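You operate a simulated robot arm through the tools that you are given. There is no shell and no other tool. Be economical: measure what you need, move in short steps, check, and stop when the job is done.

You run a simulated robot arm. Do the job below in one go: nothing can be reset, and whatever is moved stays where it is left.

JOB
Reset the heater, post-heat the patch on the van door at 80 %, switch off and swing it clear.
Fine: one press on reset before the main switch; hold it over 90 C without scorching; main switch off; swing the head away from the van by a forearm, no more; column knob tight; the other patches stay.

It is judged by the outcome, as a careful person would: the job done as asked, and still so three seconds after it is handed in. It fails if anything else is knocked over, pushed out of place, dropped, spilled or broken.

ROBOT AND FRAMES
A 7-joint arm with a fingered hand on a trunk, on a base that drives. Base frame: it is fixed to the floor where the robot stands at the start and does not move with it; the origin is under the middle of the robot, x ahead of it, y to its left, z up. Lengths are in m, angles in rad, forces in N, time in s.
With the tool pointing down near the work surface it reaches from about 0.32 to 0.68 m from the robot's upright axis, wherever it stands. Its first joint turns from -1.204 to 3.002 rad. Places, roughly: blue hot-air tool [-1.75, 1.5, 1]; bottom cassette switch [1.9, -1.3, 0.4]; green hot-air tool [-1.5, 1.25, 1]; heater arm knob [0.6, -0.4, 1.3]; heater column [0.5, -0.4, 1.1]; heater column knob [0.5, -0.2, 1.1]; heater head [1.7, -1.3, 0.7]; heater main switch [0.7, -0.2, 0.8]; heater power dial [0.6, -0.2, 0.8]; heater tilt knob [2, -1.5, 0.7]; middle cassette switch [1.9, -1.3, 0.7]; orange patch [1.5, -1.75, 0.75]; top cassette switch [1.9, -1.3, 0.9]. Payload 3.2 kg.
The TCP is the grasp point between the finger pads, 0.026 m short of the fingertips. In the tool frame z runs along the fingers and y along their closing line. The gripper opens to 0.088 m. The gripper's body begins 0.03 m behind the TCP. The gripper is a hand of 5 fingers: y runs from the thumb to the fingers, the wrist lies at [-0.016, -0.108, -0.172] in the tool frame, and closing takes about 1.5 s.
Orientation is that of the tool frame in the base frame, as a unit quaternion [x, y, z, w]. With the fingers straight down and the wrist toward the robot, the tool's x, y and z point along [0, 1, 0], [1, 0, 0] and [0, 0, -1] of the base frame.

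CONTROLS
- The arm moves only by the tool move_arm. Its argument "series" is a list of rows, each a list of 2 entries, a list of its own where there are three numbers: the turn, a rotation vector about the tool's x, y, z in rad, then the shift along the tool's x, y, z in cm. In form: [[[rx, ry, rz], [dx, dy, dz]], ...]. A call has 1 to 8 rows; each row shifts and turns the commanded pose from where the row before left it, along the tool's axes as they then stand. "grip" is the opening, from 0 (shut) to 1 (fully open), set as the call begins (left out, the last holds). Rows are played at 5 a second. More than 0.05 m and 0.15 rad between two rows, or a gripper value outside its range, and nothing of the call is played. Where a pose cannot be reached the arm comes as near as it can. A force on the tool above 50 N (or 10 N above the force at the start of the call, whichever is more), or a blocked arm, ends the call early, and 0.2 s more pass. Each finger travels about 0.072 m/s and halts on what it meets, pressing with about 22 N; the grip force reading is that of the motor and also rises with nothing between the fingers. The clock runs only during rows and for 0.2 s after the last one: add rows that do not move to give the fingers time. The reply holds the time, the measured pose of the TCP, the force on the tool along the base axes, the opening and the grip force, in the units named above and with some noise, with the torque about the TCP (base axes, N m) and any sound that the robot's microphone picked up, and new pictures: "views" is both (left out), scene, wrist or none.
- Cameras (640 x 400 px; columns grow to the right, rows downward): "scene" is now at [0.1426, -0.0151, 1.4859]; the picture's right is [-0.16, -0.99, -0.00], its down [-0.40, 0.06, -0.92] and it looks along [0.90, -0.15, -0.40] (base axes); focal length 239 px, centre (320, 200). "wrist" rides on the gripper at [0.067, -0.097, -0.117] in the tool frame; the picture's right is [-0.71, 0.33, -0.62], its down [-0.65, -0.65, 0.39] and it looks along [-0.28, 0.68, 0.68] (tool axes); focal length 234 px, centre (320, 200). There is no depth. A picture from a camera that has moved, and an enlarged one, comes with that camera's place and axes in the base frame and with its lens.
- move_column(by): slides the trunk up (or, below 0, down) by that many m; the arm and the scene camera ride with it, the base frame stays. It gives what a move gives, with no picture.
- drive_base(legs): drives the robot by 1 to 6 legs, each [ahead, left, turn to the left] in m, m and rad, along the robot's own axes; the way and the turn of a leg run together, so that a leg with both is an arc; at most 1.5 m and 3.142 rad a leg. The arm and the cameras ride along, it lands a little off, and it stops where it bumps. It gives what a move gives, and a new picture of the scene camera.
- move_fingers(index, middle, ring, little, thumb_bend, thumb_turn): sets how far each is bent, from 0 (flat) to 1 (curled in); at 0.3 the hand is open as for a grip, at 0.7 the pads meet at the TCP. One left out holds its place. A second passes; each finger stops where it meets its share of the squeeze, and holds until it gets a number again. A gripper value or a shape takes the hand back. It gives what a move gives, with no picture; readings hold the bend of each and the force on index, middle, ring, little, thumb and palm. thumb_turn goes from beside the hand (0) to across from the fingers (1), as for a grip.
- hand_shape(shape): the hand has 5 fingers and takes this shape, open, in about a second: jaw (thumb against the fingers, like two jaws); tri (thumb and two fingers); tip (a fingertip pinch); poke (one finger out to press); point (the index stretched); flat (the hand flat); cup (the hand cupped); fist (a fist). The gripper value then closes the fingers along that shape, each until it touches; the sizes above hold for jaw. It gives what a move gives, with no picture.
- aim_head(pan, tilt): turns the head with the scene camera to pan (to the left, within 1.501 rad either way) and tilt (down, from -0.506 to 1.204), counted from straight ahead of the robot. It gives what a move gives, and a new picture of the scene camera.
- zoom(camera, box): a new picture of the part [left, top, right, bottom] of that camera's present view, enlarged. The clock stands still meanwhile.
- close_job(): hands the job in; it is judged then, once.

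Work in short steps. Places have to be worked out from the pictures, the camera data and where the tool is seen: move nearer, look again, correct. Check each grasp and each placing, and mend what went wrong. You have 120 turns and 260 pictures in all, those below and enlarged ones among them. Open the gripper and draw the arm clear of the work before you hand the job in, unless the task says otherwise.

The tools are called after "Emit:" by a JSON object that holds its "op" and its "data". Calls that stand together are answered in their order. move_arm: Moves the arm, as the interface text tells. Its arguments: {"type":"object","properties":{"series":{"type":"array"},"grip":{"type":"number"},"views":{"type":"string","enum":["both","scene","wrist","none"]}},"required":["series"]} The other tools are called the same way: move_column (by) slides the trunk up or down; hand_shape (shape) gives the hand a shape; move_fingers (index, middle, ring, little, thumb_bend, thumb_turn) moves the fingers one by one; drive_base (legs) drives the base; aim_head (pan, tilt) turns the head that bears the scene camera; zoom (camera, box) takes an enlarged picture of a part of a camera's view; close_job () hands the job in.

At the start:

```text
clock: 0.0
tcp_pos: [0.3765, -0.1111, 1.3821]
ee_rot: [0.707, 0.707, 0.0, 0.0]
force: [0.7, -0.4, 0.3]
torque: [-0.01, -0.01, 0.01]
opening: 0.0877
grasp_force: 0.0
shape: jaw
bend: [0.3, 0.3, 0.3, 0.3, 0.3, 0.97]
finger forces: [0.0, 0.1, 0.0, 0.0, 0.0, 0.0]
trunk travel left (down, up): [-0.775, 0.065]
robot x, y, heading: [0.0035, 0.0001, 0.004]
head pan, tilt: [-0.162, 0.412]
```

scene: 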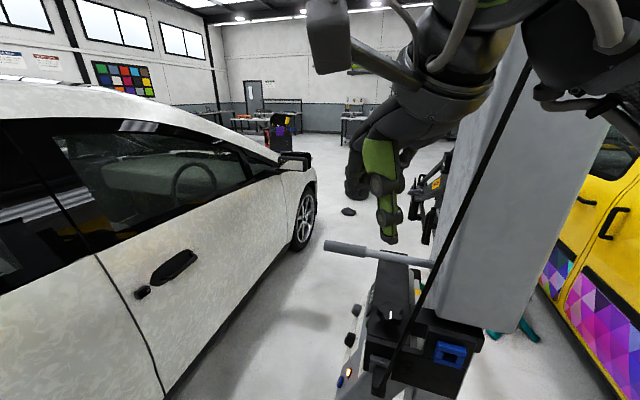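
wrist: 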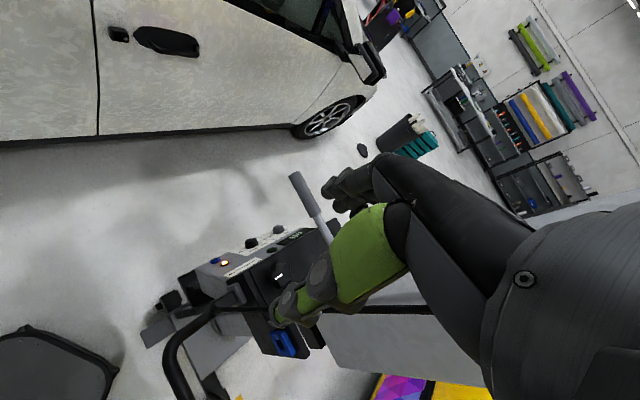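

The heater cart stands right ahead; its controls are hidden partly. I aim the head around to see the heater, the panel and the van.

Emit:
{"op": "aim_head", "data": {"pan": -0.35, "tilt": 0.9}}

Emit:
{"op": "aim_head", "data": {"pan": -0.9, "tilt": 0.4}}

```text
clock: 0.9
tcp_pos: [0.3758, -0.1111, 1.3828]
ee_rot: [0.707, 0.708, 0.0, 0.0]
force: [-0.5, 0.0, 0.3]
torque: [0.0, -0.03, 0.0]
opening: 0.0878
grasp_force: 0.1
shape: jaw
bend: [0.3, 0.3, 0.3, 0.3, 0.3, 0.97]
finger forces: [0.0, 0.0, 0.1, 0.0, 0.1, 0.0]
trunk travel left (down, up): [-0.775, 0.065]
robot x, y, heading: [-0.0003, -0.0001, 0.0]
head pan, tilt: [-0.351, 0.901]
camera scene: at [0.1223, -0.0261, 1.4441], right [-0.34, -0.94, 0.0], down [-0.74, 0.27, -0.62], along [0.58, -0.21, -0.78], focal length 239 px, centre (320, 200)
```

scene: 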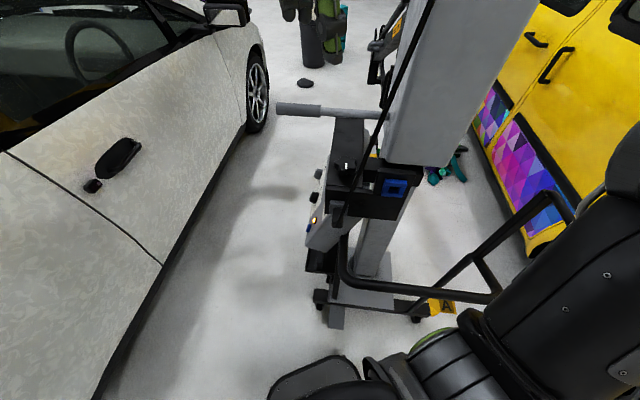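

```text
clock: 1.9
tcp_pos: [0.3769, -0.1105, 1.3811]
ee_rot: [0.708, 0.707, 0.0, 0.0]
force: [-0.3, 0.1, -0.5]
torque: [0.04, 0.0, 0.0]
opening: 0.088
grasp_force: 0.0
shape: jaw
bend: [0.3, 0.3, 0.3, 0.3, 0.3, 0.97]
finger forces: [0.1, 0.0, 0.1, 0.0, 0.1, 0.1]
trunk travel left (down, up): [-0.775, 0.065]
robot x, y, heading: [0.0003, -0.0005, -0.002]
head pan, tilt: [-0.901, 0.4]
camera scene: at [0.109, -0.0727, 1.4869], right [-0.78, -0.62, 0.0], down [-0.24, 0.31, -0.92], along [0.57, -0.72, -0.39], focal length 239 px, centre (320, 200)
```

scene: 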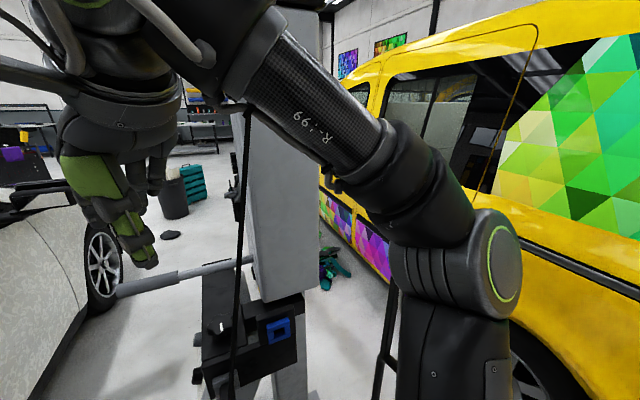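

I look more closely at the panel and at the area ahead (heater head).

Emit:
{"op": "aim_head", "data": {"pan": -0.3, "tilt": 0.7}}

Emit:
{"op": "zoom", "data": {"camera": "scene", "box": [260, 80, 420, 340]}}

Emit:
{"op": "zoom", "data": {"camera": "wrist", "box": [140, 160, 380, 380]}}

```text
clock: 2.9
tcp_pos: [0.3769, -0.1115, 1.3823]
ee_rot: [0.708, 0.707, 0.0, -0.001]
force: [0.5, -0.3, 0.1]
torque: [0.03, -0.01, -0.01]
opening: 0.0877
grasp_force: 0.1
shape: jaw
bend: [0.3, 0.3, 0.3, 0.3, 0.3, 0.97]
finger forces: [0.1, 0.1, 0.1, 0.0, 0.0, 0.0]
trunk travel left (down, up): [-0.775, 0.065]
robot x, y, heading: [0.0021, 0.0026, -0.006]
head pan, tilt: [-0.3, 0.7]
camera scene: at [0.1324, -0.0254, 1.4602], right [-0.3, -0.95, 0.0], down [-0.61, 0.19, -0.77], along [0.73, -0.23, -0.64], focal length 239 px, centre (320, 200)
```

scene: 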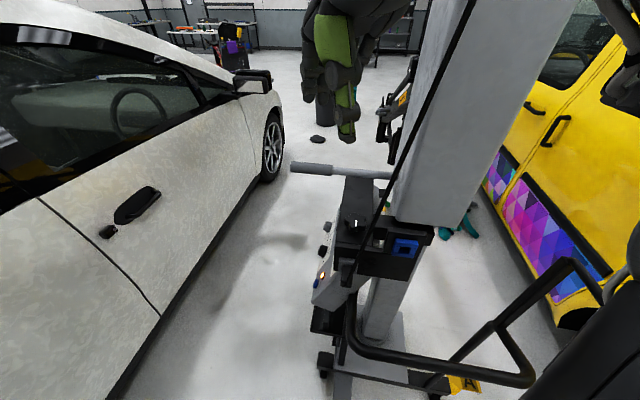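

```text
1.54 times, centred on (340, 210) of scene
camera zoom: at [0.1324, -0.0254, 1.4602], right [-0.3, -0.95, 0.0], down [-0.61, 0.19, -0.77], along [0.73, -0.23, -0.64], focal length 368 px, centre (289, 185)
```

zoom: 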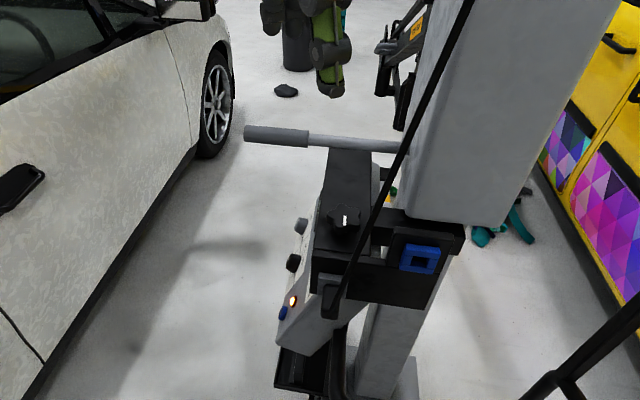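

```text
1.82 times, centred on (260, 270) of wrist
camera zoom: at [0.2802, -0.044, 1.4991], right [0.33, -0.71, 0.62], down [-0.65, -0.65, -0.39], along [0.68, -0.28, -0.68], focal length 426 px, centre (429, 73)
```

zoom: 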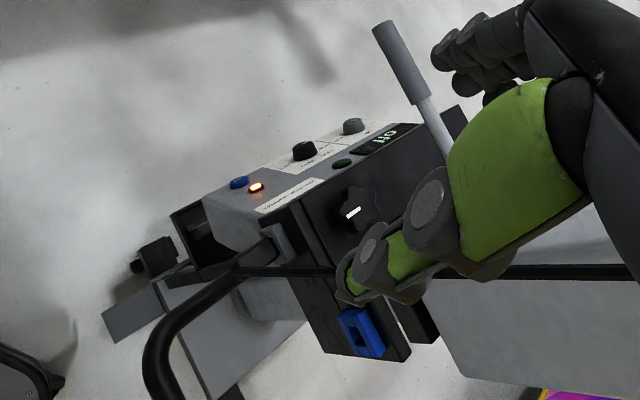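

I check free space to the left and behind before driving.

Emit:
{"op": "aim_head", "data": {"pan": 0.6, "tilt": 0.9}}

Emit:
{"op": "aim_head", "data": {"pan": 1.45, "tilt": 0.8}}

Emit:
{"op": "aim_head", "data": {"pan": -1.45, "tilt": 0.8}}

```text
clock: 4.1
tcp_pos: [0.3767, -0.1119, 1.382]
ee_rot: [0.707, 0.707, -0.001, 0.0]
force: [0.0, 0.3, 0.7]
torque: [0.02, 0.01, -0.02]
opening: 0.0879
grasp_force: 0.0
shape: jaw
bend: [0.3, 0.3, 0.3, 0.3, 0.3, 0.97]
finger forces: [0.0, 0.0, 0.0, 0.0, 0.1, 0.0]
trunk travel left (down, up): [-0.775, 0.065]
robot x, y, heading: [-0.0006, 0.0008, 0.002]
head pan, tilt: [0.6, 0.901]
camera scene: at [0.1137, 0.0424, 1.444], right [0.56, -0.83, 0.0], down [-0.65, -0.44, -0.62], along [0.51, 0.35, -0.78], focal length 239 px, centre (320, 200)
```

scene: 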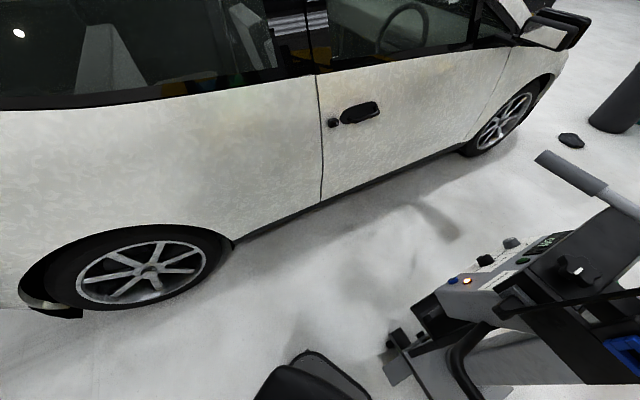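

```text
clock: 5.3
tcp_pos: [0.3777, -0.1109, 1.3822]
ee_rot: [0.707, 0.707, 0.0, 0.0]
force: [0.9, -0.4, -0.3]
torque: [0.0, -0.01, 0.04]
opening: 0.0877
grasp_force: 0.0
shape: jaw
bend: [0.3, 0.3, 0.3, 0.3, 0.3, 0.97]
finger forces: [0.0, 0.1, 0.0, 0.0, 0.0, 0.0]
trunk travel left (down, up): [-0.775, 0.065]
robot x, y, heading: [0.0006, -0.0008, 0.001]
head pan, tilt: [1.45, 0.799]
camera scene: at [0.0611, 0.0799, 1.4519], right [0.99, -0.12, 0.0], down [-0.09, -0.71, -0.7], along [0.08, 0.69, -0.72], focal length 239 px, centre (320, 200)
```

scene: 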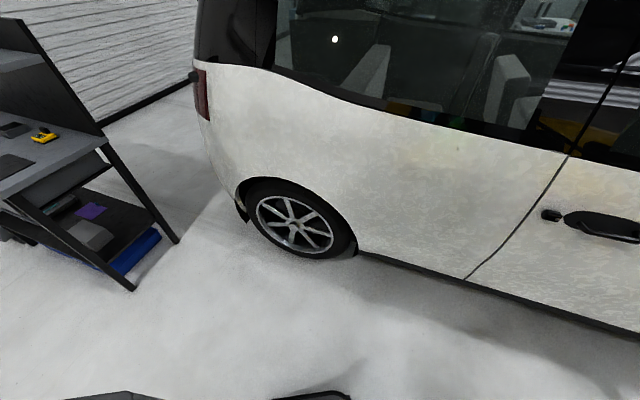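

```text
clock: 7.8
tcp_pos: [0.3769, -0.112, 1.3809]
ee_rot: [0.706, 0.708, -0.001, 0.0]
force: [0.0, 0.0, -0.3]
torque: [0.02, -0.03, 0.03]
opening: 0.0879
grasp_force: 0.1
shape: jaw
bend: [0.3, 0.3, 0.3, 0.3, 0.3, 0.97]
finger forces: [0.0, 0.1, 0.0, 0.0, 0.0, 0.1]
trunk travel left (down, up): [-0.775, 0.065]
robot x, y, heading: [0.0034, 0.0, 0.005]
head pan, tilt: [-1.45, 0.799]
camera scene: at [0.0611, -0.0803, 1.4519], right [-0.99, -0.12, 0.0], down [-0.09, 0.71, -0.7], along [0.08, -0.69, -0.72], focal length 239 px, centre (320, 200)
```

scene: 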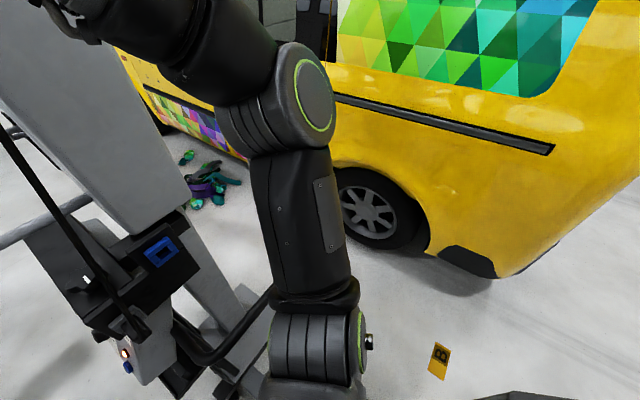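

The white car's side is about 0.9 m to my left, with free floor between; I drive left and turn towards the heater panel for a frontal look.

Emit:
{"op": "drive_base", "data": {"legs": [[0, 0.4, 0], [0, 0, -0.7]]}}

Emit:
{"op": "aim_head", "data": {"pan": 0.0, "tilt": 0.6}}

```text
clock: 12.2
tcp_pos: [0.2149, 0.0696, 1.381]
ee_rot: [0.907, 0.42, -0.001, 0.0]
force: [0.3, 0.2, 0.7]
torque: [-0.02, 0.0, -0.02]
opening: 0.0876
grasp_force: 0.1
shape: jaw
bend: [0.3, 0.3, 0.3, 0.3, 0.3, 0.97]
finger forces: [0.1, 0.0, 0.0, 0.0, 0.0, 0.1]
trunk travel left (down, up): [-0.775, 0.065]
robot x, y, heading: [-0.001, 0.3985, -0.707]
head pan, tilt: [-1.45, 0.799]
camera scene: at [-0.0049, 0.2984, 1.4519], right [-0.83, 0.55, 0.0], down [0.4, 0.6, -0.7], along [-0.38, -0.58, -0.72], focal length 239 px, centre (320, 200)
```

scene: 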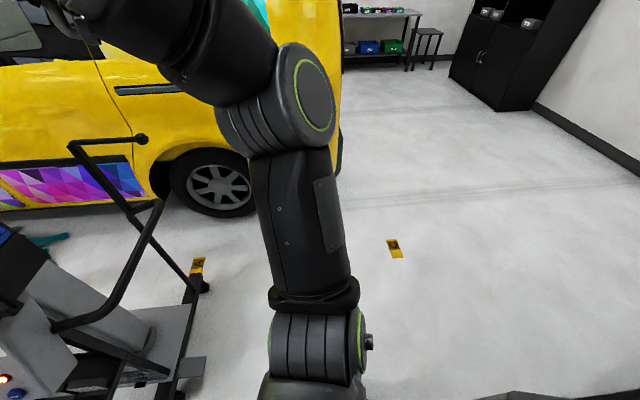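

```text
clock: 13.7
tcp_pos: [0.215, 0.0695, 1.3818]
ee_rot: [0.908, 0.419, 0.0, 0.001]
force: [-0.1, 0.6, 0.1]
torque: [0.0, -0.02, 0.0]
opening: 0.0879
grasp_force: 0.0
shape: jaw
bend: [0.3, 0.3, 0.3, 0.3, 0.3, 0.97]
finger forces: [0.0, 0.1, 0.0, 0.0, 0.1, 0.1]
trunk travel left (down, up): [-0.775, 0.065]
robot x, y, heading: [-0.0006, 0.4012, -0.708]
head pan, tilt: [0.0, 0.6]
camera scene: at [0.1068, 0.3083, 1.4688], right [-0.65, -0.76, 0.0], down [-0.43, 0.37, -0.83], along [0.63, -0.54, -0.57], focal length 239 px, centre (320, 200)
```

scene: 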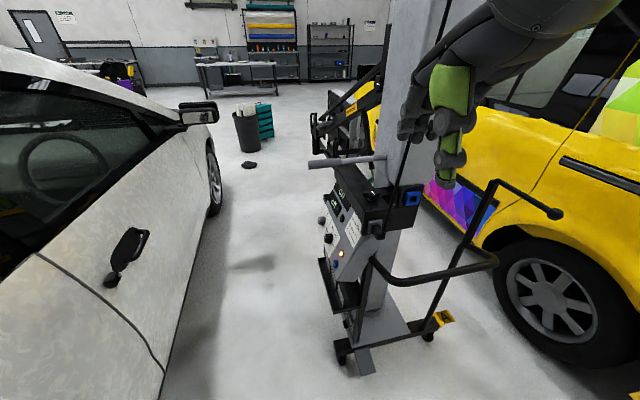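

Now the panel and, beyond the column, the heater head are in sight. I enlarge both.

Emit:
{"op": "zoom", "data": {"camera": "scene", "box": [305, 150, 435, 310]}}

Emit:
{"op": "zoom", "data": {"camera": "scene", "box": [290, 40, 480, 190]}}

```text
2.50 times, centred on (370, 230) of scene
camera zoom: at [0.1068, 0.3083, 1.4688], right [-0.65, -0.76, 0.0], down [-0.43, 0.37, -0.83], along [0.63, -0.54, -0.57], focal length 598 px, centre (195, 125)
```

zoom: 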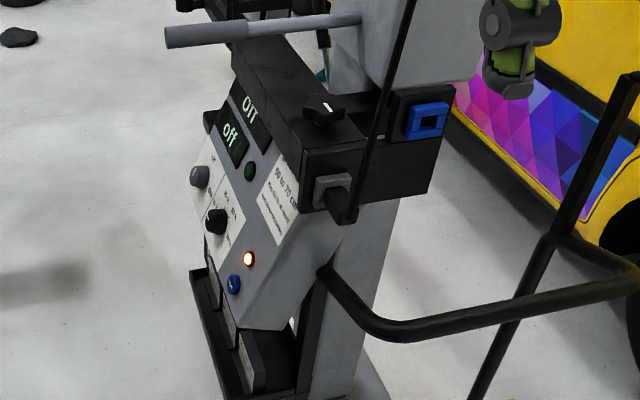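

```text
2.67 times, centred on (385, 115) of scene
camera zoom: at [0.1068, 0.3083, 1.4688], right [-0.65, -0.76, 0.0], down [-0.43, 0.37, -0.83], along [0.63, -0.54, -0.57], focal length 638 px, centre (147, 427)
```

zoom: 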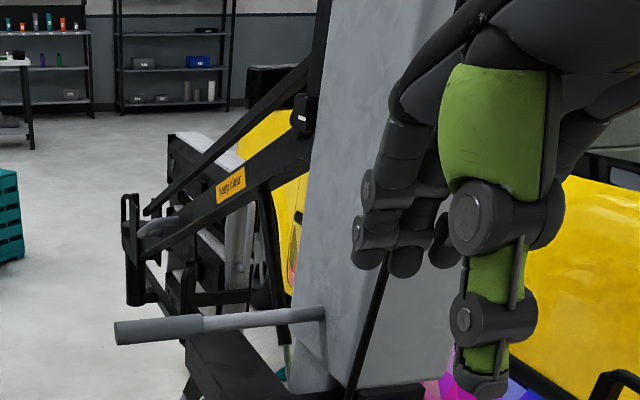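

The displays read off, orange fault light is lit, blue reset below; the grey knob matches the main switch and the black one the power dial, the star knob the column knob. I drive closer, facing the panel.

Emit:
{"op": "drive_base", "data": {"legs": [[0.34, 0.29, -0.5]]}}

Emit:
{"op": "aim_head", "data": {"pan": 0.0, "tilt": 0.8}}

```text
clock: 16.4
tcp_pos: [0.4597, -0.1025, 1.3823]
ee_rot: [0.984, 0.18, 0.0, 0.001]
force: [0.4, 0.7, 0.3]
torque: [-0.01, 0.01, -0.04]
opening: 0.0878
grasp_force: 0.1
shape: jaw
bend: [0.3, 0.3, 0.3, 0.3, 0.3, 0.97]
finger forces: [0.0, 0.0, 0.0, 0.0, 0.1, 0.0]
trunk travel left (down, up): [-0.775, 0.065]
robot x, y, heading: [0.4315, 0.2893, -1.213]
head pan, tilt: [0.0, 0.6]
camera scene: at [0.4791, 0.1592, 1.4688], right [-0.93, -0.36, 0.0], down [-0.2, 0.53, -0.83], along [0.29, -0.77, -0.56], focal length 239 px, centre (320, 200)
```

scene: 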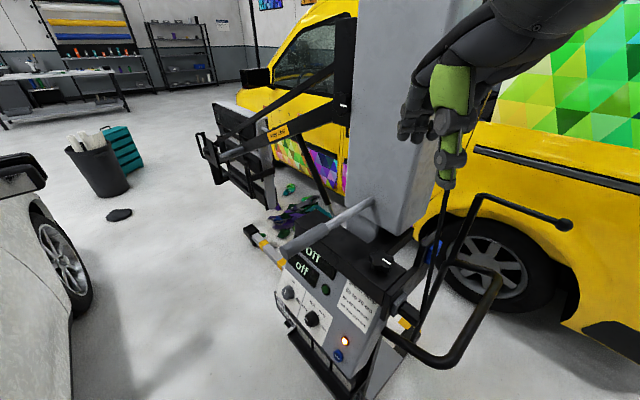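

```text
clock: 17.2
tcp_pos: [0.4582, -0.1032, 1.3819]
ee_rot: [0.984, 0.181, 0.001, 0.0]
force: [-0.5, -0.3, -0.3]
torque: [-0.03, 0.02, 0.01]
opening: 0.0877
grasp_force: 0.0
shape: jaw
bend: [0.3, 0.3, 0.3, 0.3, 0.3, 0.97]
finger forces: [0.0, 0.0, 0.0, 0.1, 0.1, 0.0]
trunk travel left (down, up): [-0.775, 0.065]
robot x, y, heading: [0.4294, 0.2882, -1.208]
head pan, tilt: [0.0, 0.799]
camera scene: at [0.4766, 0.1661, 1.452], right [-0.93, -0.36, 0.0], down [-0.25, 0.67, -0.7], along [0.25, -0.65, -0.72], focal length 239 px, centre (320, 200)
```

scene: 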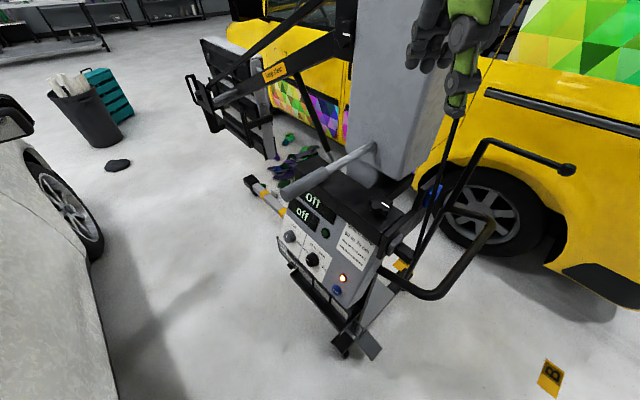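

Emit:
{"op": "zoom", "data": {"camera": "scene", "box": [265, 175, 395, 310]}}

Emit:
{"op": "zoom", "data": {"camera": "scene", "box": [330, 220, 385, 260]}}

Emit:
{"op": "zoom", "data": {"camera": "scene", "box": [180, 20, 350, 170]}}

```text
2.96 times, centred on (330, 242) of scene
camera zoom: at [0.4766, 0.1661, 1.452], right [-0.93, -0.36, 0.0], down [-0.25, 0.67, -0.7], along [0.25, -0.65, -0.72], focal length 709 px, centre (290, 74)
```

zoom: 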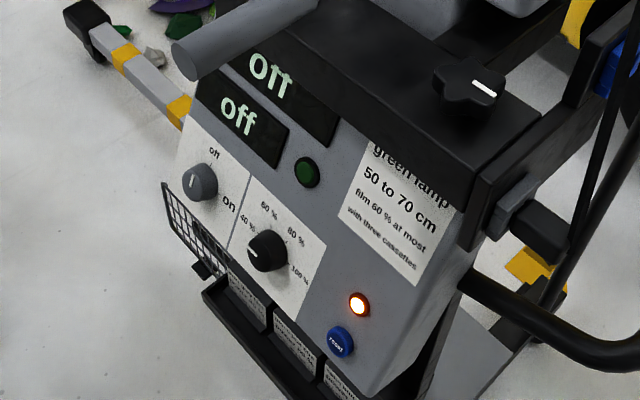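

```text
10.00 times, centred on (358, 240) of scene
camera zoom: at [0.4766, 0.1661, 1.452], right [-0.93, -0.36, 0.0], down [-0.25, 0.67, -0.7], along [0.25, -0.65, -0.72], focal length 2393 px, centre (-55, -200)
```

zoom: 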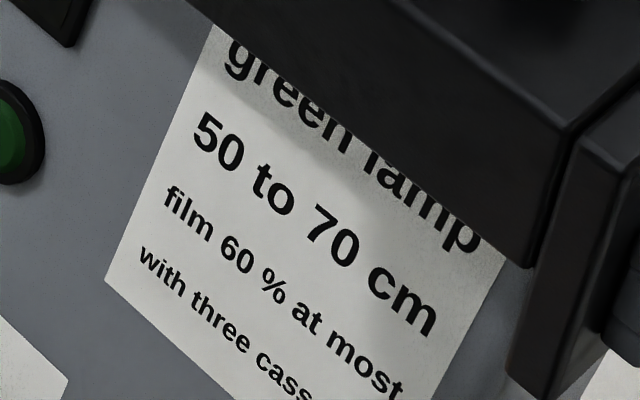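

```text
2.67 times, centred on (265, 95) of scene
camera zoom: at [0.4766, 0.1661, 1.452], right [-0.93, -0.36, 0.0], down [-0.25, 0.67, -0.7], along [0.25, -0.65, -0.72], focal length 638 px, centre (467, 480)
```

zoom: 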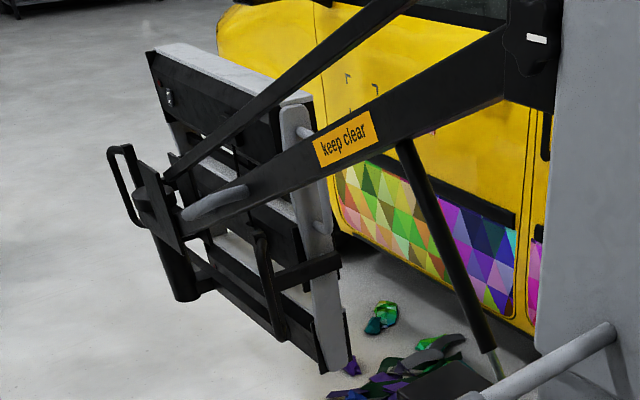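

The label reads "green lamp 50 to 70 cm; film 60 % at most with three cassettes", so at 80 % the number of cassettes matters. I go along +x to inspect the head, its switches and the patches.

Emit:
{"op": "drive_base", "data": {"legs": [[0.23, 0.53, 0.0]]}}

Emit:
{"op": "aim_head", "data": {"pan": 0.1, "tilt": 0.45}}

```text
clock: 19.5
tcp_pos: [0.8483, -0.1278, 1.3805]
ee_rot: [0.976, 0.216, -0.001, -0.001]
force: [1.4, -0.4, -0.4]
torque: [0.01, 0.03, -0.01]
opening: 0.0876
grasp_force: 0.0
shape: jaw
bend: [0.3, 0.3, 0.3, 0.3, 0.3, 0.97]
finger forces: [0.0, 0.0, 0.0, 0.0, 0.0, 0.0]
trunk travel left (down, up): [-0.775, 0.065]
robot x, y, heading: [0.7903, 0.2617, -1.134]
head pan, tilt: [0.0, 0.799]
stopped in leg 1: the robot was blocked; the commanded pose is now the measured one
camera scene: at [0.8468, 0.141, 1.4516], right [-0.91, -0.42, 0.0], down [-0.3, 0.65, -0.7], along [0.29, -0.63, -0.72], focal length 239 px, centre (320, 200)
```

scene: 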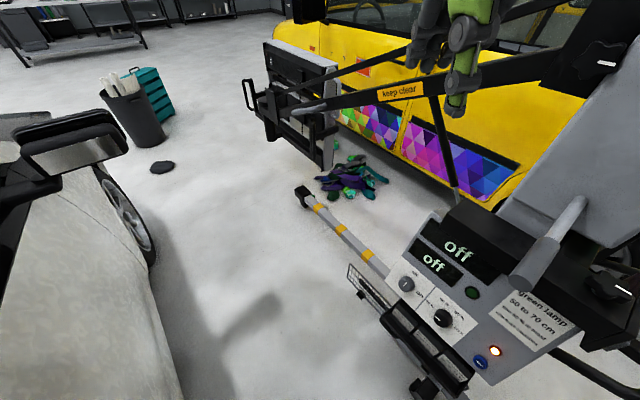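

```text
clock: 20.4
tcp_pos: [0.845, -0.1257, 1.3826]
ee_rot: [0.976, 0.216, 0.0, 0.001]
force: [0.1, -0.1, 0.0]
torque: [0.0, 0.0, 0.02]
opening: 0.0878
grasp_force: 0.0
shape: jaw
bend: [0.3, 0.3, 0.3, 0.3, 0.3, 0.97]
finger forces: [0.0, 0.1, 0.0, 0.0, 0.0, 0.0]
trunk travel left (down, up): [-0.775, 0.065]
robot x, y, heading: [0.7884, 0.2618, -1.139]
head pan, tilt: [0.099, 0.45]
camera scene: at [0.8556, 0.1376, 1.4824], right [-0.86, -0.51, 0.0], down [-0.22, 0.38, -0.9], along [0.46, -0.78, -0.44], focal length 239 px, centre (320, 200)
```

scene: 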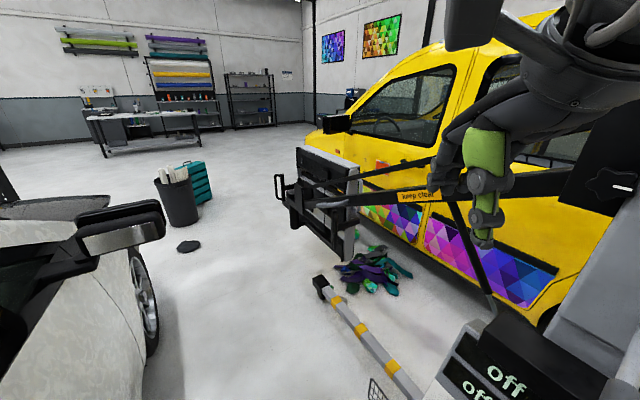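

The base touched the car's side behind it, so I step away from the car and then slide on in the free floor between the car and the cart's leg.

Emit:
{"op": "drive_base", "data": {"legs": [[0.06, -0.01, 0.0], [0.416, 0.303, 0.0]]}}

Emit:
{"op": "aim_head", "data": {"pan": 0.1, "tilt": 0.5}}

```text
clock: 23.9
tcp_pos: [1.3146, -0.433, 1.3818]
ee_rot: [0.976, 0.218, 0.0, 0.001]
force: [0.3, -0.3, -1.0]
torque: [-0.02, 0.0, 0.01]
opening: 0.0878
grasp_force: 0.1
shape: jaw
bend: [0.3, 0.3, 0.3, 0.3, 0.3, 0.97]
finger forces: [0.0, 0.0, 0.0, 0.1, 0.0, 0.0]
trunk travel left (down, up): [-0.775, 0.065]
robot x, y, heading: [1.2602, -0.046, -1.134]
head pan, tilt: [0.099, 0.45]
camera scene: at [1.3243, -0.1695, 1.4824], right [-0.86, -0.51, 0.0], down [-0.22, 0.37, -0.9], along [0.46, -0.77, -0.44], focal length 239 px, centre (320, 200)
```

scene: 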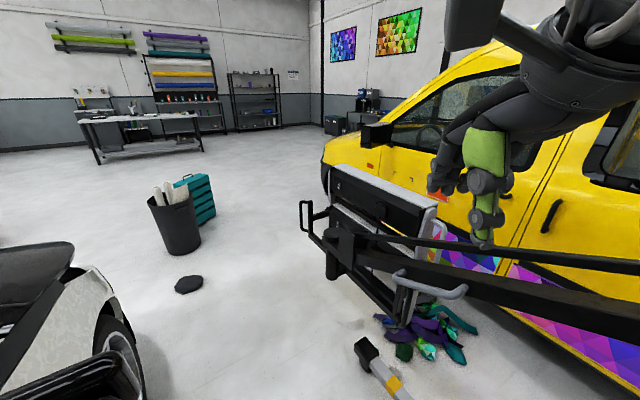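

```text
clock: 24.6
tcp_pos: [1.3126, -0.4327, 1.3826]
ee_rot: [0.976, 0.217, 0.001, 0.0]
force: [0.3, 0.8, 0.2]
torque: [0.02, 0.02, -0.01]
opening: 0.0878
grasp_force: 0.0
shape: jaw
bend: [0.3, 0.3, 0.3, 0.3, 0.3, 0.97]
finger forces: [0.0, 0.1, 0.1, 0.0, 0.1, 0.1]
trunk travel left (down, up): [-0.775, 0.065]
robot x, y, heading: [1.2537, -0.0429, -1.138]
head pan, tilt: [0.099, 0.499]
camera scene: at [1.3242, -0.169, 1.4779], right [-0.86, -0.51, 0.0], down [-0.24, 0.41, -0.88], along [0.45, -0.75, -0.48], focal length 239 px, centre (320, 200)
```

scene: 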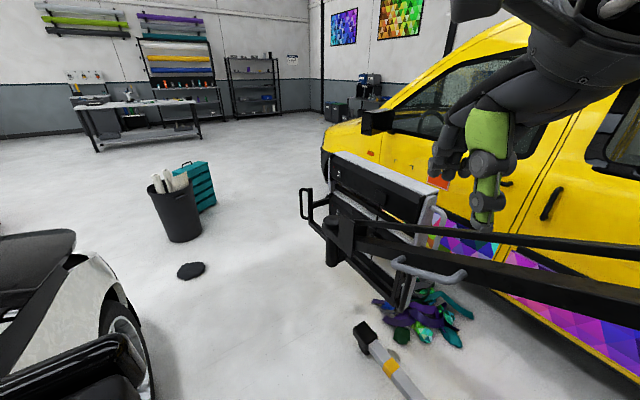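

Emit:
{"op": "zoom", "data": {"camera": "scene", "box": [295, 130, 495, 330]}}

Emit:
{"op": "zoom", "data": {"camera": "scene", "box": [300, 80, 530, 230]}}

```text
2.00 times, centred on (395, 230) of scene
camera zoom: at [1.3242, -0.169, 1.4779], right [-0.86, -0.51, 0.0], down [-0.24, 0.41, -0.88], along [0.45, -0.75, -0.48], focal length 479 px, centre (170, 140)
```

zoom: 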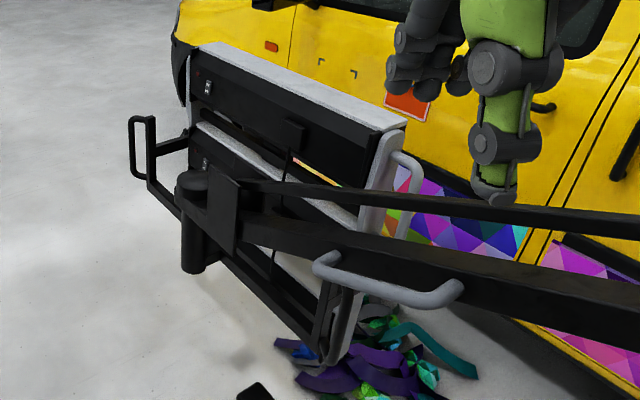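

```text
2.67 times, centred on (415, 155) of scene
camera zoom: at [1.3242, -0.169, 1.4779], right [-0.86, -0.51, 0.0], down [-0.24, 0.41, -0.88], along [0.45, -0.75, -0.48], focal length 638 px, centre (67, 320)
```

zoom: 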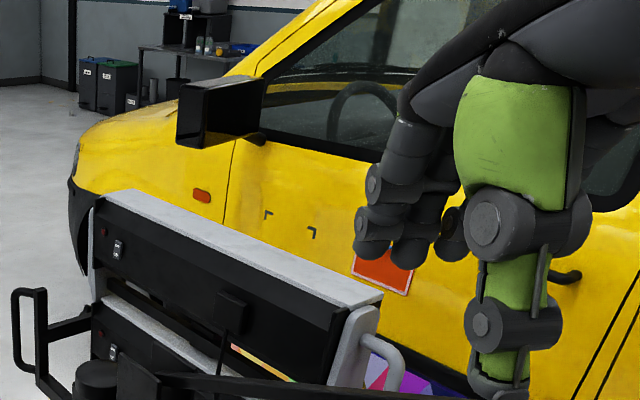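

Emit:
{"op": "zoom", "data": {"camera": "scene", "box": [325, 150, 385, 200]}}

Emit:
{"op": "aim_head", "data": {"pan": 0.7, "tilt": 0.6}}

```text
8.00 times, centred on (355, 175) of scene
camera zoom: at [1.3242, -0.169, 1.4779], right [-0.86, -0.51, 0.0], down [-0.24, 0.41, -0.88], along [0.45, -0.75, -0.48], focal length 1915 px, centre (40, 400)
```

zoom: 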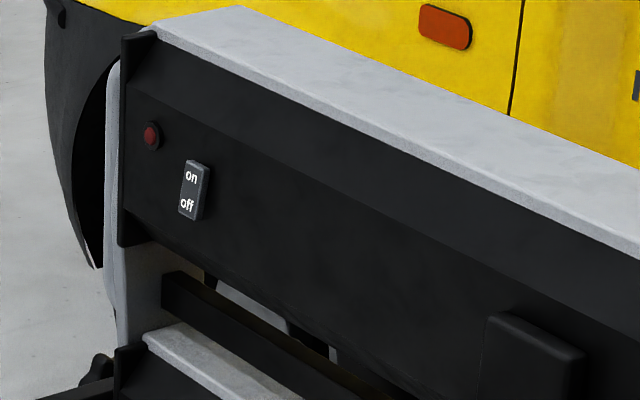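

```text
clock: 25.6
tcp_pos: [1.3131, -0.4331, 1.3824]
ee_rot: [0.976, 0.217, 0.0, 0.001]
force: [0.2, -1.5, 0.0]
torque: [0.01, -0.03, 0.0]
opening: 0.0879
grasp_force: 0.0
shape: jaw
bend: [0.3, 0.3, 0.3, 0.3, 0.3, 0.97]
finger forces: [0.0, 0.0, 0.0, 0.1, 0.1, 0.0]
trunk travel left (down, up): [-0.775, 0.065]
robot x, y, heading: [1.2562, -0.0464, -1.135]
head pan, tilt: [0.7, 0.6]
camera scene: at [1.3576, -0.1279, 1.4688], right [-0.42, -0.91, 0.0], down [-0.51, 0.24, -0.83], along [0.75, -0.35, -0.56], focal length 239 px, centre (320, 200)
```

scene: 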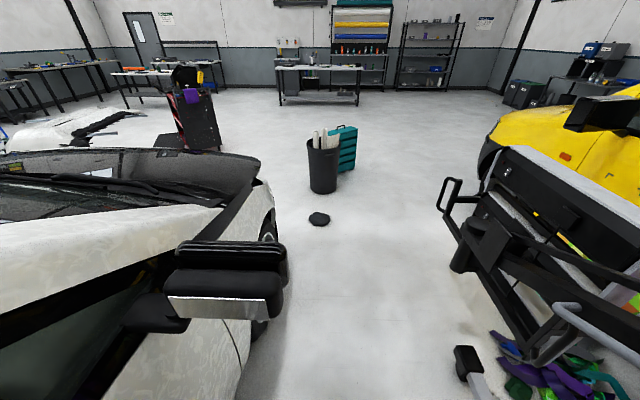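

The mirror of the white car reaches to about (1.68,-0.2), the head's bracket to (1.9,-1.0). I drive between them, close behind the head, to look over it at the door.

Emit:
{"op": "drive_base", "data": {"legs": [[0.64, 0.22, 0.0], [0, 0, -0.4]]}}

Emit:
{"op": "aim_head", "data": {"pan": 0.2, "tilt": 0.75}}

Emit:
{"op": "aim_head", "data": {"pan": -0.5, "tilt": 0.75}}

```text
clock: 30.5
tcp_pos: [1.6266, -0.9122, 1.3816]
ee_rot: [1.0, 0.015, 0.0, 0.0]
force: [0.2, 0.1, -0.3]
torque: [0.0, 0.02, -0.02]
opening: 0.0877
grasp_force: 0.1
shape: jaw
bend: [0.3, 0.3, 0.3, 0.3, 0.3, 0.97]
finger forces: [0.1, 0.0, 0.0, 0.1, 0.0, 0.1]
trunk travel left (down, up): [-0.775, 0.065]
robot x, y, heading: [1.7255, -0.5317, -1.539]
head pan, tilt: [0.7, 0.6]
camera scene: at [1.7877, -0.6492, 1.4688], right [-0.75, -0.67, 0.0], down [-0.38, 0.42, -0.83], along [0.55, -0.62, -0.56], focal length 239 px, centre (320, 200)
```

scene: 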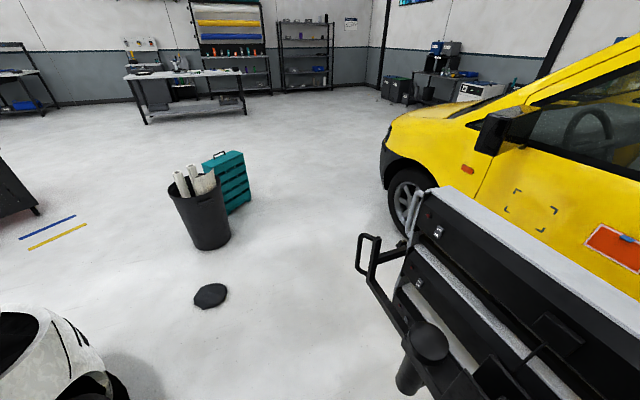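

```text
clock: 31.5
tcp_pos: [1.6263, -0.9119, 1.3824]
ee_rot: [1.0, 0.014, 0.0, 0.001]
force: [-0.5, 0.1, -0.6]
torque: [0.0, 0.0, 0.0]
opening: 0.0877
grasp_force: 0.1
shape: jaw
bend: [0.3, 0.3, 0.3, 0.3, 0.3, 0.97]
finger forces: [0.0, 0.0, 0.0, 0.1, 0.0, 0.0]
trunk travel left (down, up): [-0.775, 0.065]
robot x, y, heading: [1.7245, -0.5307, -1.542]
head pan, tilt: [0.201, 0.75]
camera scene: at [1.7478, -0.6639, 1.4559], right [-0.97, -0.23, 0.0], down [-0.16, 0.66, -0.73], along [0.17, -0.71, -0.68], focal length 239 px, centre (320, 200)
```

scene: 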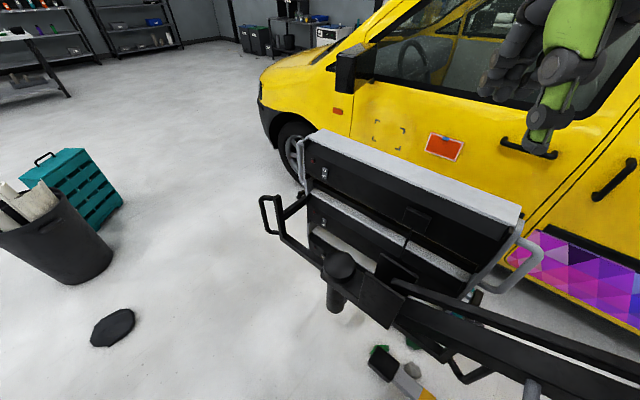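

```text
clock: 32.5
tcp_pos: [1.6258, -0.9124, 1.3825]
ee_rot: [1.0, 0.015, -0.001, 0.002]
force: [0.3, -0.1, 0.9]
torque: [0.01, -0.01, -0.01]
opening: 0.0876
grasp_force: 0.1
shape: jaw
bend: [0.3, 0.3, 0.3, 0.3, 0.3, 0.97]
finger forces: [0.0, 0.0, 0.0, 0.0, 0.0, 0.0]
trunk travel left (down, up): [-0.775, 0.065]
robot x, y, heading: [1.7244, -0.5311, -1.546]
head pan, tilt: [-0.499, 0.75]
camera scene: at [1.6914, -0.6572, 1.4559], right [-0.89, 0.45, 0.0], down [0.31, 0.61, -0.73], along [-0.33, -0.65, -0.68], focal length 239 px, centre (320, 200)
```

scene: 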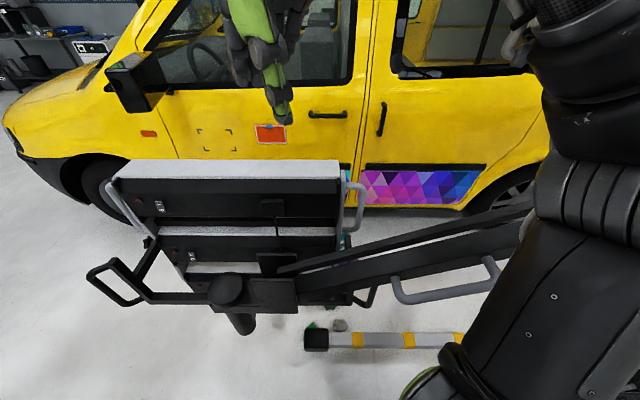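

Emit:
{"op": "zoom", "data": {"camera": "scene", "box": [180, 110, 310, 170]}}

Emit:
{"op": "zoom", "data": {"camera": "scene", "box": [90, 160, 360, 310]}}

```text
4.92 times, centred on (245, 140) of scene
camera zoom: at [1.6914, -0.6572, 1.4559], right [-0.89, 0.45, 0.0], down [0.31, 0.61, -0.73], along [-0.33, -0.65, -0.68], focal length 1178 px, centre (689, 495)
```

zoom: 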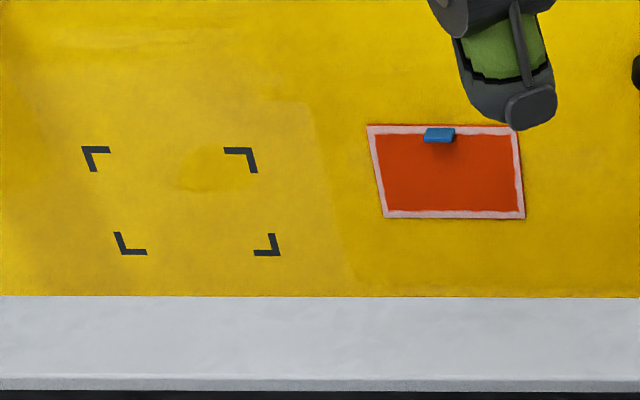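

```text
2.37 times, centred on (225, 235) of scene
camera zoom: at [1.6914, -0.6572, 1.4559], right [-0.89, 0.45, 0.0], down [0.31, 0.61, -0.73], along [-0.33, -0.65, -0.68], focal length 567 px, centre (545, 117)
```

zoom: 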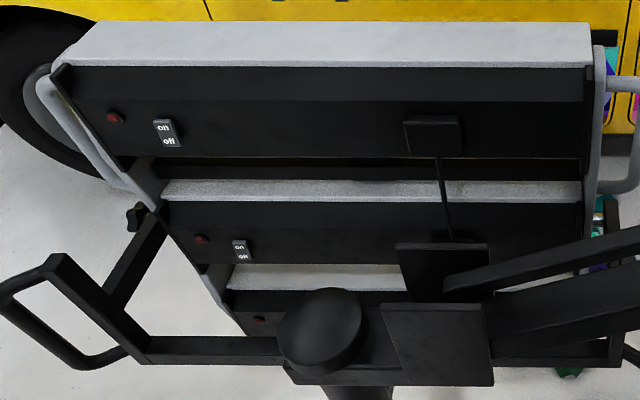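

I look at the door through the wrist camera too, and sharper at both the orange patch and the marked spot.

Emit:
{"op": "zoom", "data": {"camera": "wrist", "box": [0, 0, 640, 400]}}

Emit:
{"op": "zoom", "data": {"camera": "scene", "box": [192, 122, 242, 154]}}

Emit:
{"op": "zoom", "data": {"camera": "scene", "box": [245, 115, 295, 147]}}

```text
1.00 times, centred on (320, 200) of wrist (not enlarged: the box is as wide or as high as the picture)
camera zoom: at [1.6909, -0.8124, 1.4994], right [-0.7, -0.35, 0.62], down [-0.67, 0.63, -0.39], along [-0.26, -0.69, -0.68], focal length 234 px, centre (320, 200)
```

zoom: 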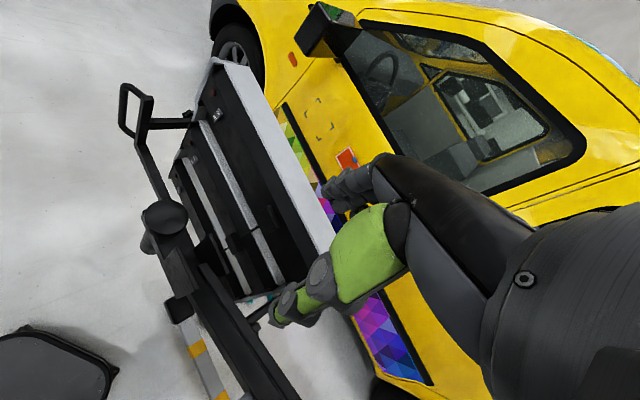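

```text
12.50 times, centred on (217, 138) of scene
camera zoom: at [1.6914, -0.6572, 1.4559], right [-0.89, 0.45, 0.0], down [0.31, 0.61, -0.73], along [-0.33, -0.65, -0.68], focal length 2992 px, centre (1608, 975)
```

zoom: 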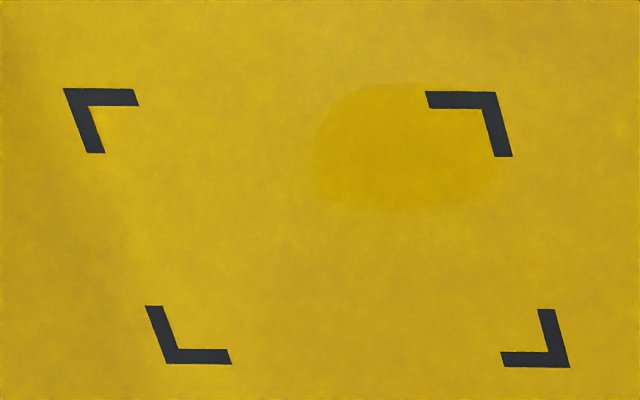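

```text
12.50 times, centred on (270, 131) of scene
camera zoom: at [1.6914, -0.6572, 1.4559], right [-0.89, 0.45, 0.0], down [0.31, 0.61, -0.73], along [-0.33, -0.65, -0.68], focal length 2992 px, centre (945, 1062)
```

zoom: 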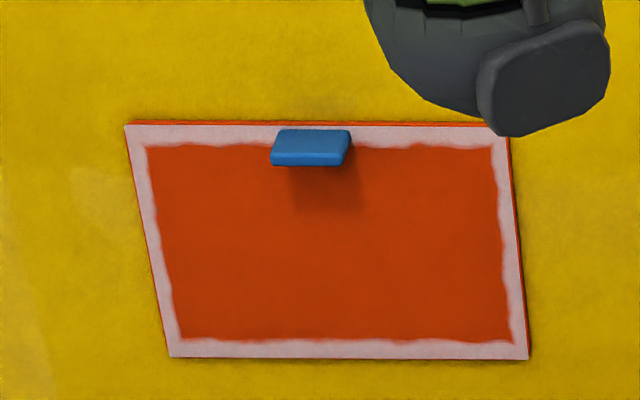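

The marked spot is empty and the orange sheet is held by a magnet; what lies lower behind the head is still hidden. I reach the wrist camera over the head to see.

Emit:
{"op": "move_arm", "data": {"series": [[[0, 0, 0], [0, 4.5, 0]], [[0, 0, 0], [0, 4.5, 0]], [[0, 0, 0], [0, 4.5, 0]], [[0, 0, 0], [0, 4.5, 0]], [[0, 0, 0], [0, 4.5, 0]]], "views": "both"}}

```text
clock: 33.7
tcp_pos: [1.6276, -1.0906, 1.3815]
ee_rot: [1.0, 0.016, 0.001, 0.001]
force: [-1.5, 0.4, 0.2]
torque: [-0.03, -0.03, -0.05]
opening: 0.0879
grasp_force: 0.0
shape: jaw
bend: [0.3, 0.3, 0.3, 0.3, 0.3, 0.97]
finger forces: [0.0, 0.0, 0.0, 0.0, 0.0, 0.0]
out of reach, approached as far as the arm can: row 5
trunk travel left (down, up): [-0.775, 0.065]
robot x, y, heading: [1.7266, -0.5338, -1.542]
head pan, tilt: [-0.499, 0.75]
camera scene: at [1.6877, -0.6548, 1.456], right [-0.89, 0.45, 0.0], down [0.31, 0.61, -0.73], along [-0.33, -0.65, -0.68], focal length 239 px, centre (320, 200)
camera wrist: at [1.6914, -0.9895, 1.4995], right [-0.7, -0.35, 0.62], down [-0.67, 0.63, -0.39], along [-0.26, -0.69, -0.68], focal length 234 px, centre (320, 200)
```

scene: 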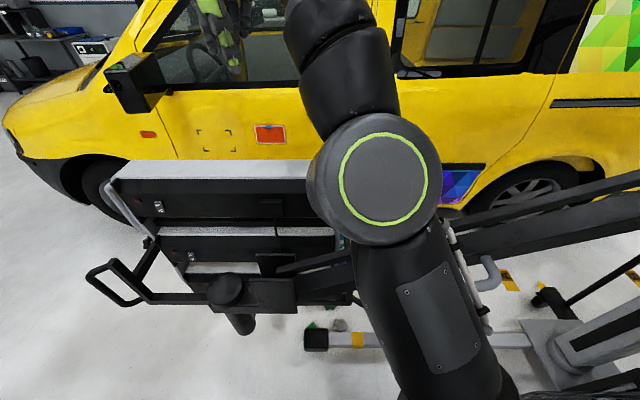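
wrist: 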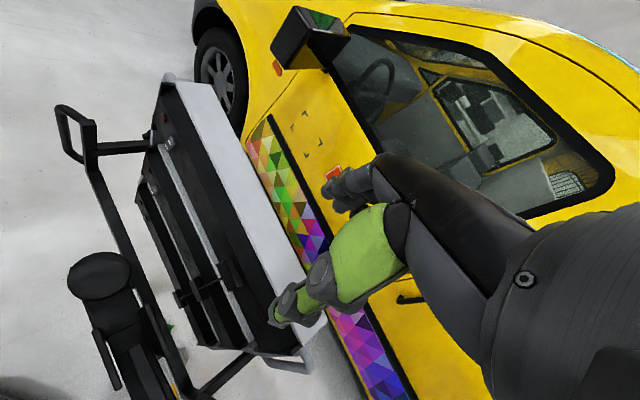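

Emit:
{"op": "zoom", "data": {"camera": "wrist", "box": [230, 80, 390, 260]}}

```text
2.22 times, centred on (310, 170) of wrist
camera zoom: at [1.6914, -0.9895, 1.4995], right [-0.7, -0.35, 0.62], down [-0.67, 0.63, -0.39], along [-0.26, -0.69, -0.68], focal length 520 px, centre (342, 267)
```

zoom: 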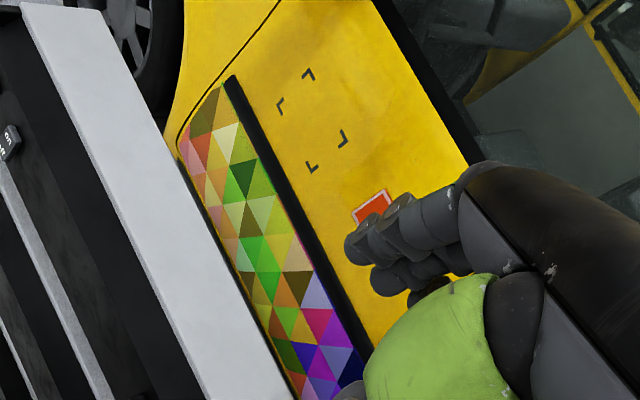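

Now I check the rocker positions of the cassette switches closely.

Emit:
{"op": "zoom", "data": {"camera": "scene", "box": [140, 190, 180, 220]}}

Emit:
{"op": "zoom", "data": {"camera": "scene", "box": [175, 240, 215, 280]}}

Emit:
{"op": "zoom", "data": {"camera": "wrist", "box": [130, 90, 230, 190]}}

```text
13.33 times, centred on (160, 205) of scene
camera zoom: at [1.6877, -0.6548, 1.456], right [-0.89, 0.45, 0.0], down [0.31, 0.61, -0.73], along [-0.33, -0.65, -0.68], focal length 3191 px, centre (2453, 133)
```

zoom: 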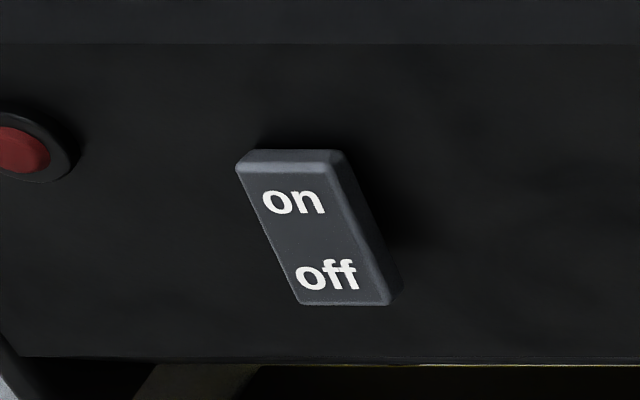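

```text
10.00 times, centred on (195, 260) of scene
camera zoom: at [1.6877, -0.6548, 1.456], right [-0.89, 0.45, 0.0], down [0.31, 0.61, -0.73], along [-0.33, -0.65, -0.68], focal length 2393 px, centre (1570, -400)
```

zoom: 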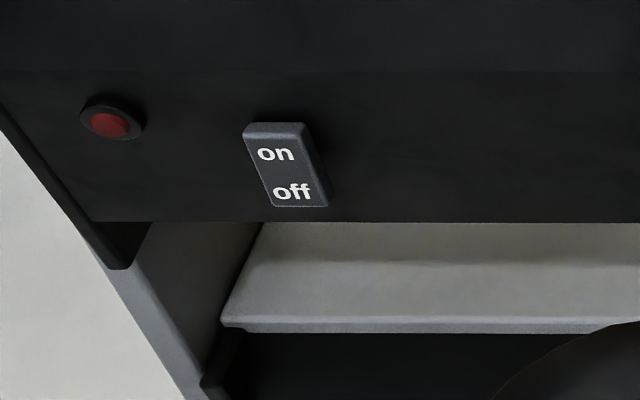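

```text
4.00 times, centred on (180, 140) of wrist
camera zoom: at [1.6914, -0.9895, 1.4995], right [-0.7, -0.35, 0.62], down [-0.67, 0.63, -0.39], along [-0.26, -0.69, -0.68], focal length 937 px, centre (880, 440)
```

zoom: 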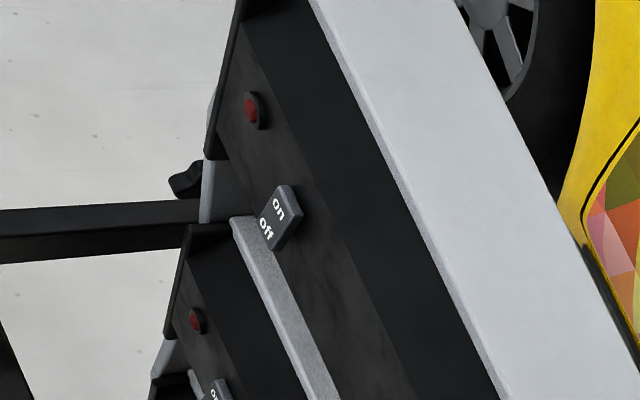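

Lamps are dark because main power is off, so the switch states will show once it is powered. I retract the arm and drive back to the control panel.

Emit:
{"op": "move_arm", "data": {"series": [[[0, 0, 0], [0, -4.5, 0]], [[0, 0, 0], [0, -4.5, 0]], [[0, 0, 0], [0, -4.5, 0]], [[0, 0, 0], [0, -4.5, 0]], [[0, 0, 0], [0, -4.5, 0]]], "views": "none"}}

Emit:
{"op": "drive_base", "data": {"legs": [[-0.497, -0.452, 0], [0, 0, 0.4], [-0.402, -0.3, 0], [-0.2, -0.293, 0]]}}

Emit:
{"op": "aim_head", "data": {"pan": 0.0, "tilt": 0.85}}

```text
clock: 34.9
tcp_pos: [1.6255, -0.8636, 1.3808]
ee_rot: [1.0, 0.014, 0.001, 0.001]
force: [-0.5, 0.3, -0.2]
torque: [-0.02, 0.01, -0.01]
opening: 0.0878
grasp_force: 0.1
shape: jaw
bend: [0.3, 0.3, 0.3, 0.3, 0.3, 0.97]
finger forces: [0.0, 0.0, 0.0, 0.0, 0.0, 0.0]
trunk travel left (down, up): [-0.775, 0.065]
robot x, y, heading: [1.7248, -0.5326, -1.543]
head pan, tilt: [-0.499, 0.75]
```

```text
clock: 37.2
tcp_pos: [1.3855, -0.6515, 1.3758]
ee_rot: [1.0, 0.015, 0.001, -0.01]
force: [0.2, -0.9, 0.2]
torque: [0.03, 0.04, -0.01]
opening: 0.0879
grasp_force: 0.0
shape: jaw
bend: [0.3, 0.3, 0.3, 0.3, 0.3, 0.97]
finger forces: [0.0, 0.0, 0.0, 0.0, 0.0, 0.1]
trunk travel left (down, up): [-0.775, 0.065]
robot x, y, heading: [1.4893, -0.2943, -1.541]
head pan, tilt: [-0.499, 0.75]
stopped in leg 1: the robot was blocked; the commanded pose is now the measured one
camera scene: at [1.4509, -0.4415, 1.454], right [-0.89, 0.45, 0.0], down [0.31, 0.62, -0.72], along [-0.33, -0.64, -0.69], focal length 239 px, centre (320, 200)
```

scene: 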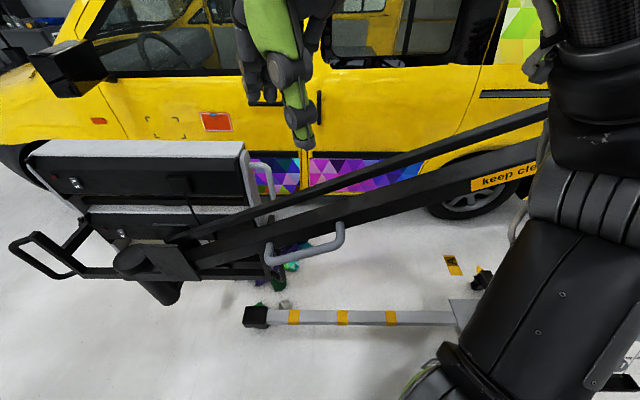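

```text
clock: 38.1
tcp_pos: [1.3776, -0.6463, 1.3748]
ee_rot: [1.0, 0.015, 0.006, -0.008]
force: [0.6, -0.4, 0.5]
torque: [0.0, -0.01, 0.02]
opening: 0.0877
grasp_force: 0.1
shape: jaw
bend: [0.3, 0.3, 0.3, 0.3, 0.3, 0.97]
finger forces: [0.1, 0.0, 0.1, 0.0, 0.0, 0.0]
trunk travel left (down, up): [-0.775, 0.065]
robot x, y, heading: [1.493, -0.2944, -1.541]
head pan, tilt: [0.0, 0.85]
camera scene: at [1.4818, -0.44, 1.4459], right [-1.0, -0.03, -0.01], down [-0.02, 0.76, -0.65], along [0.03, -0.65, -0.76], focal length 239 px, centre (320, 200)
```

scene: 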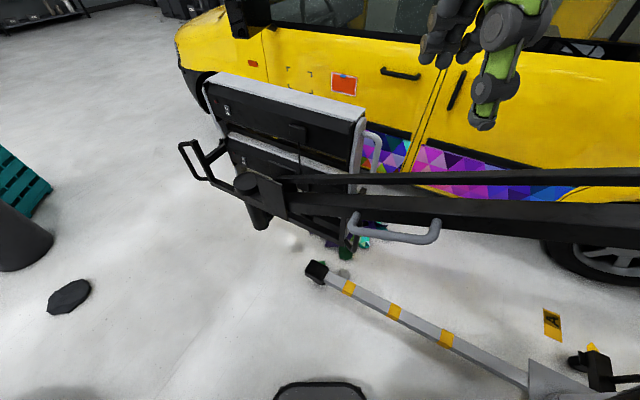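

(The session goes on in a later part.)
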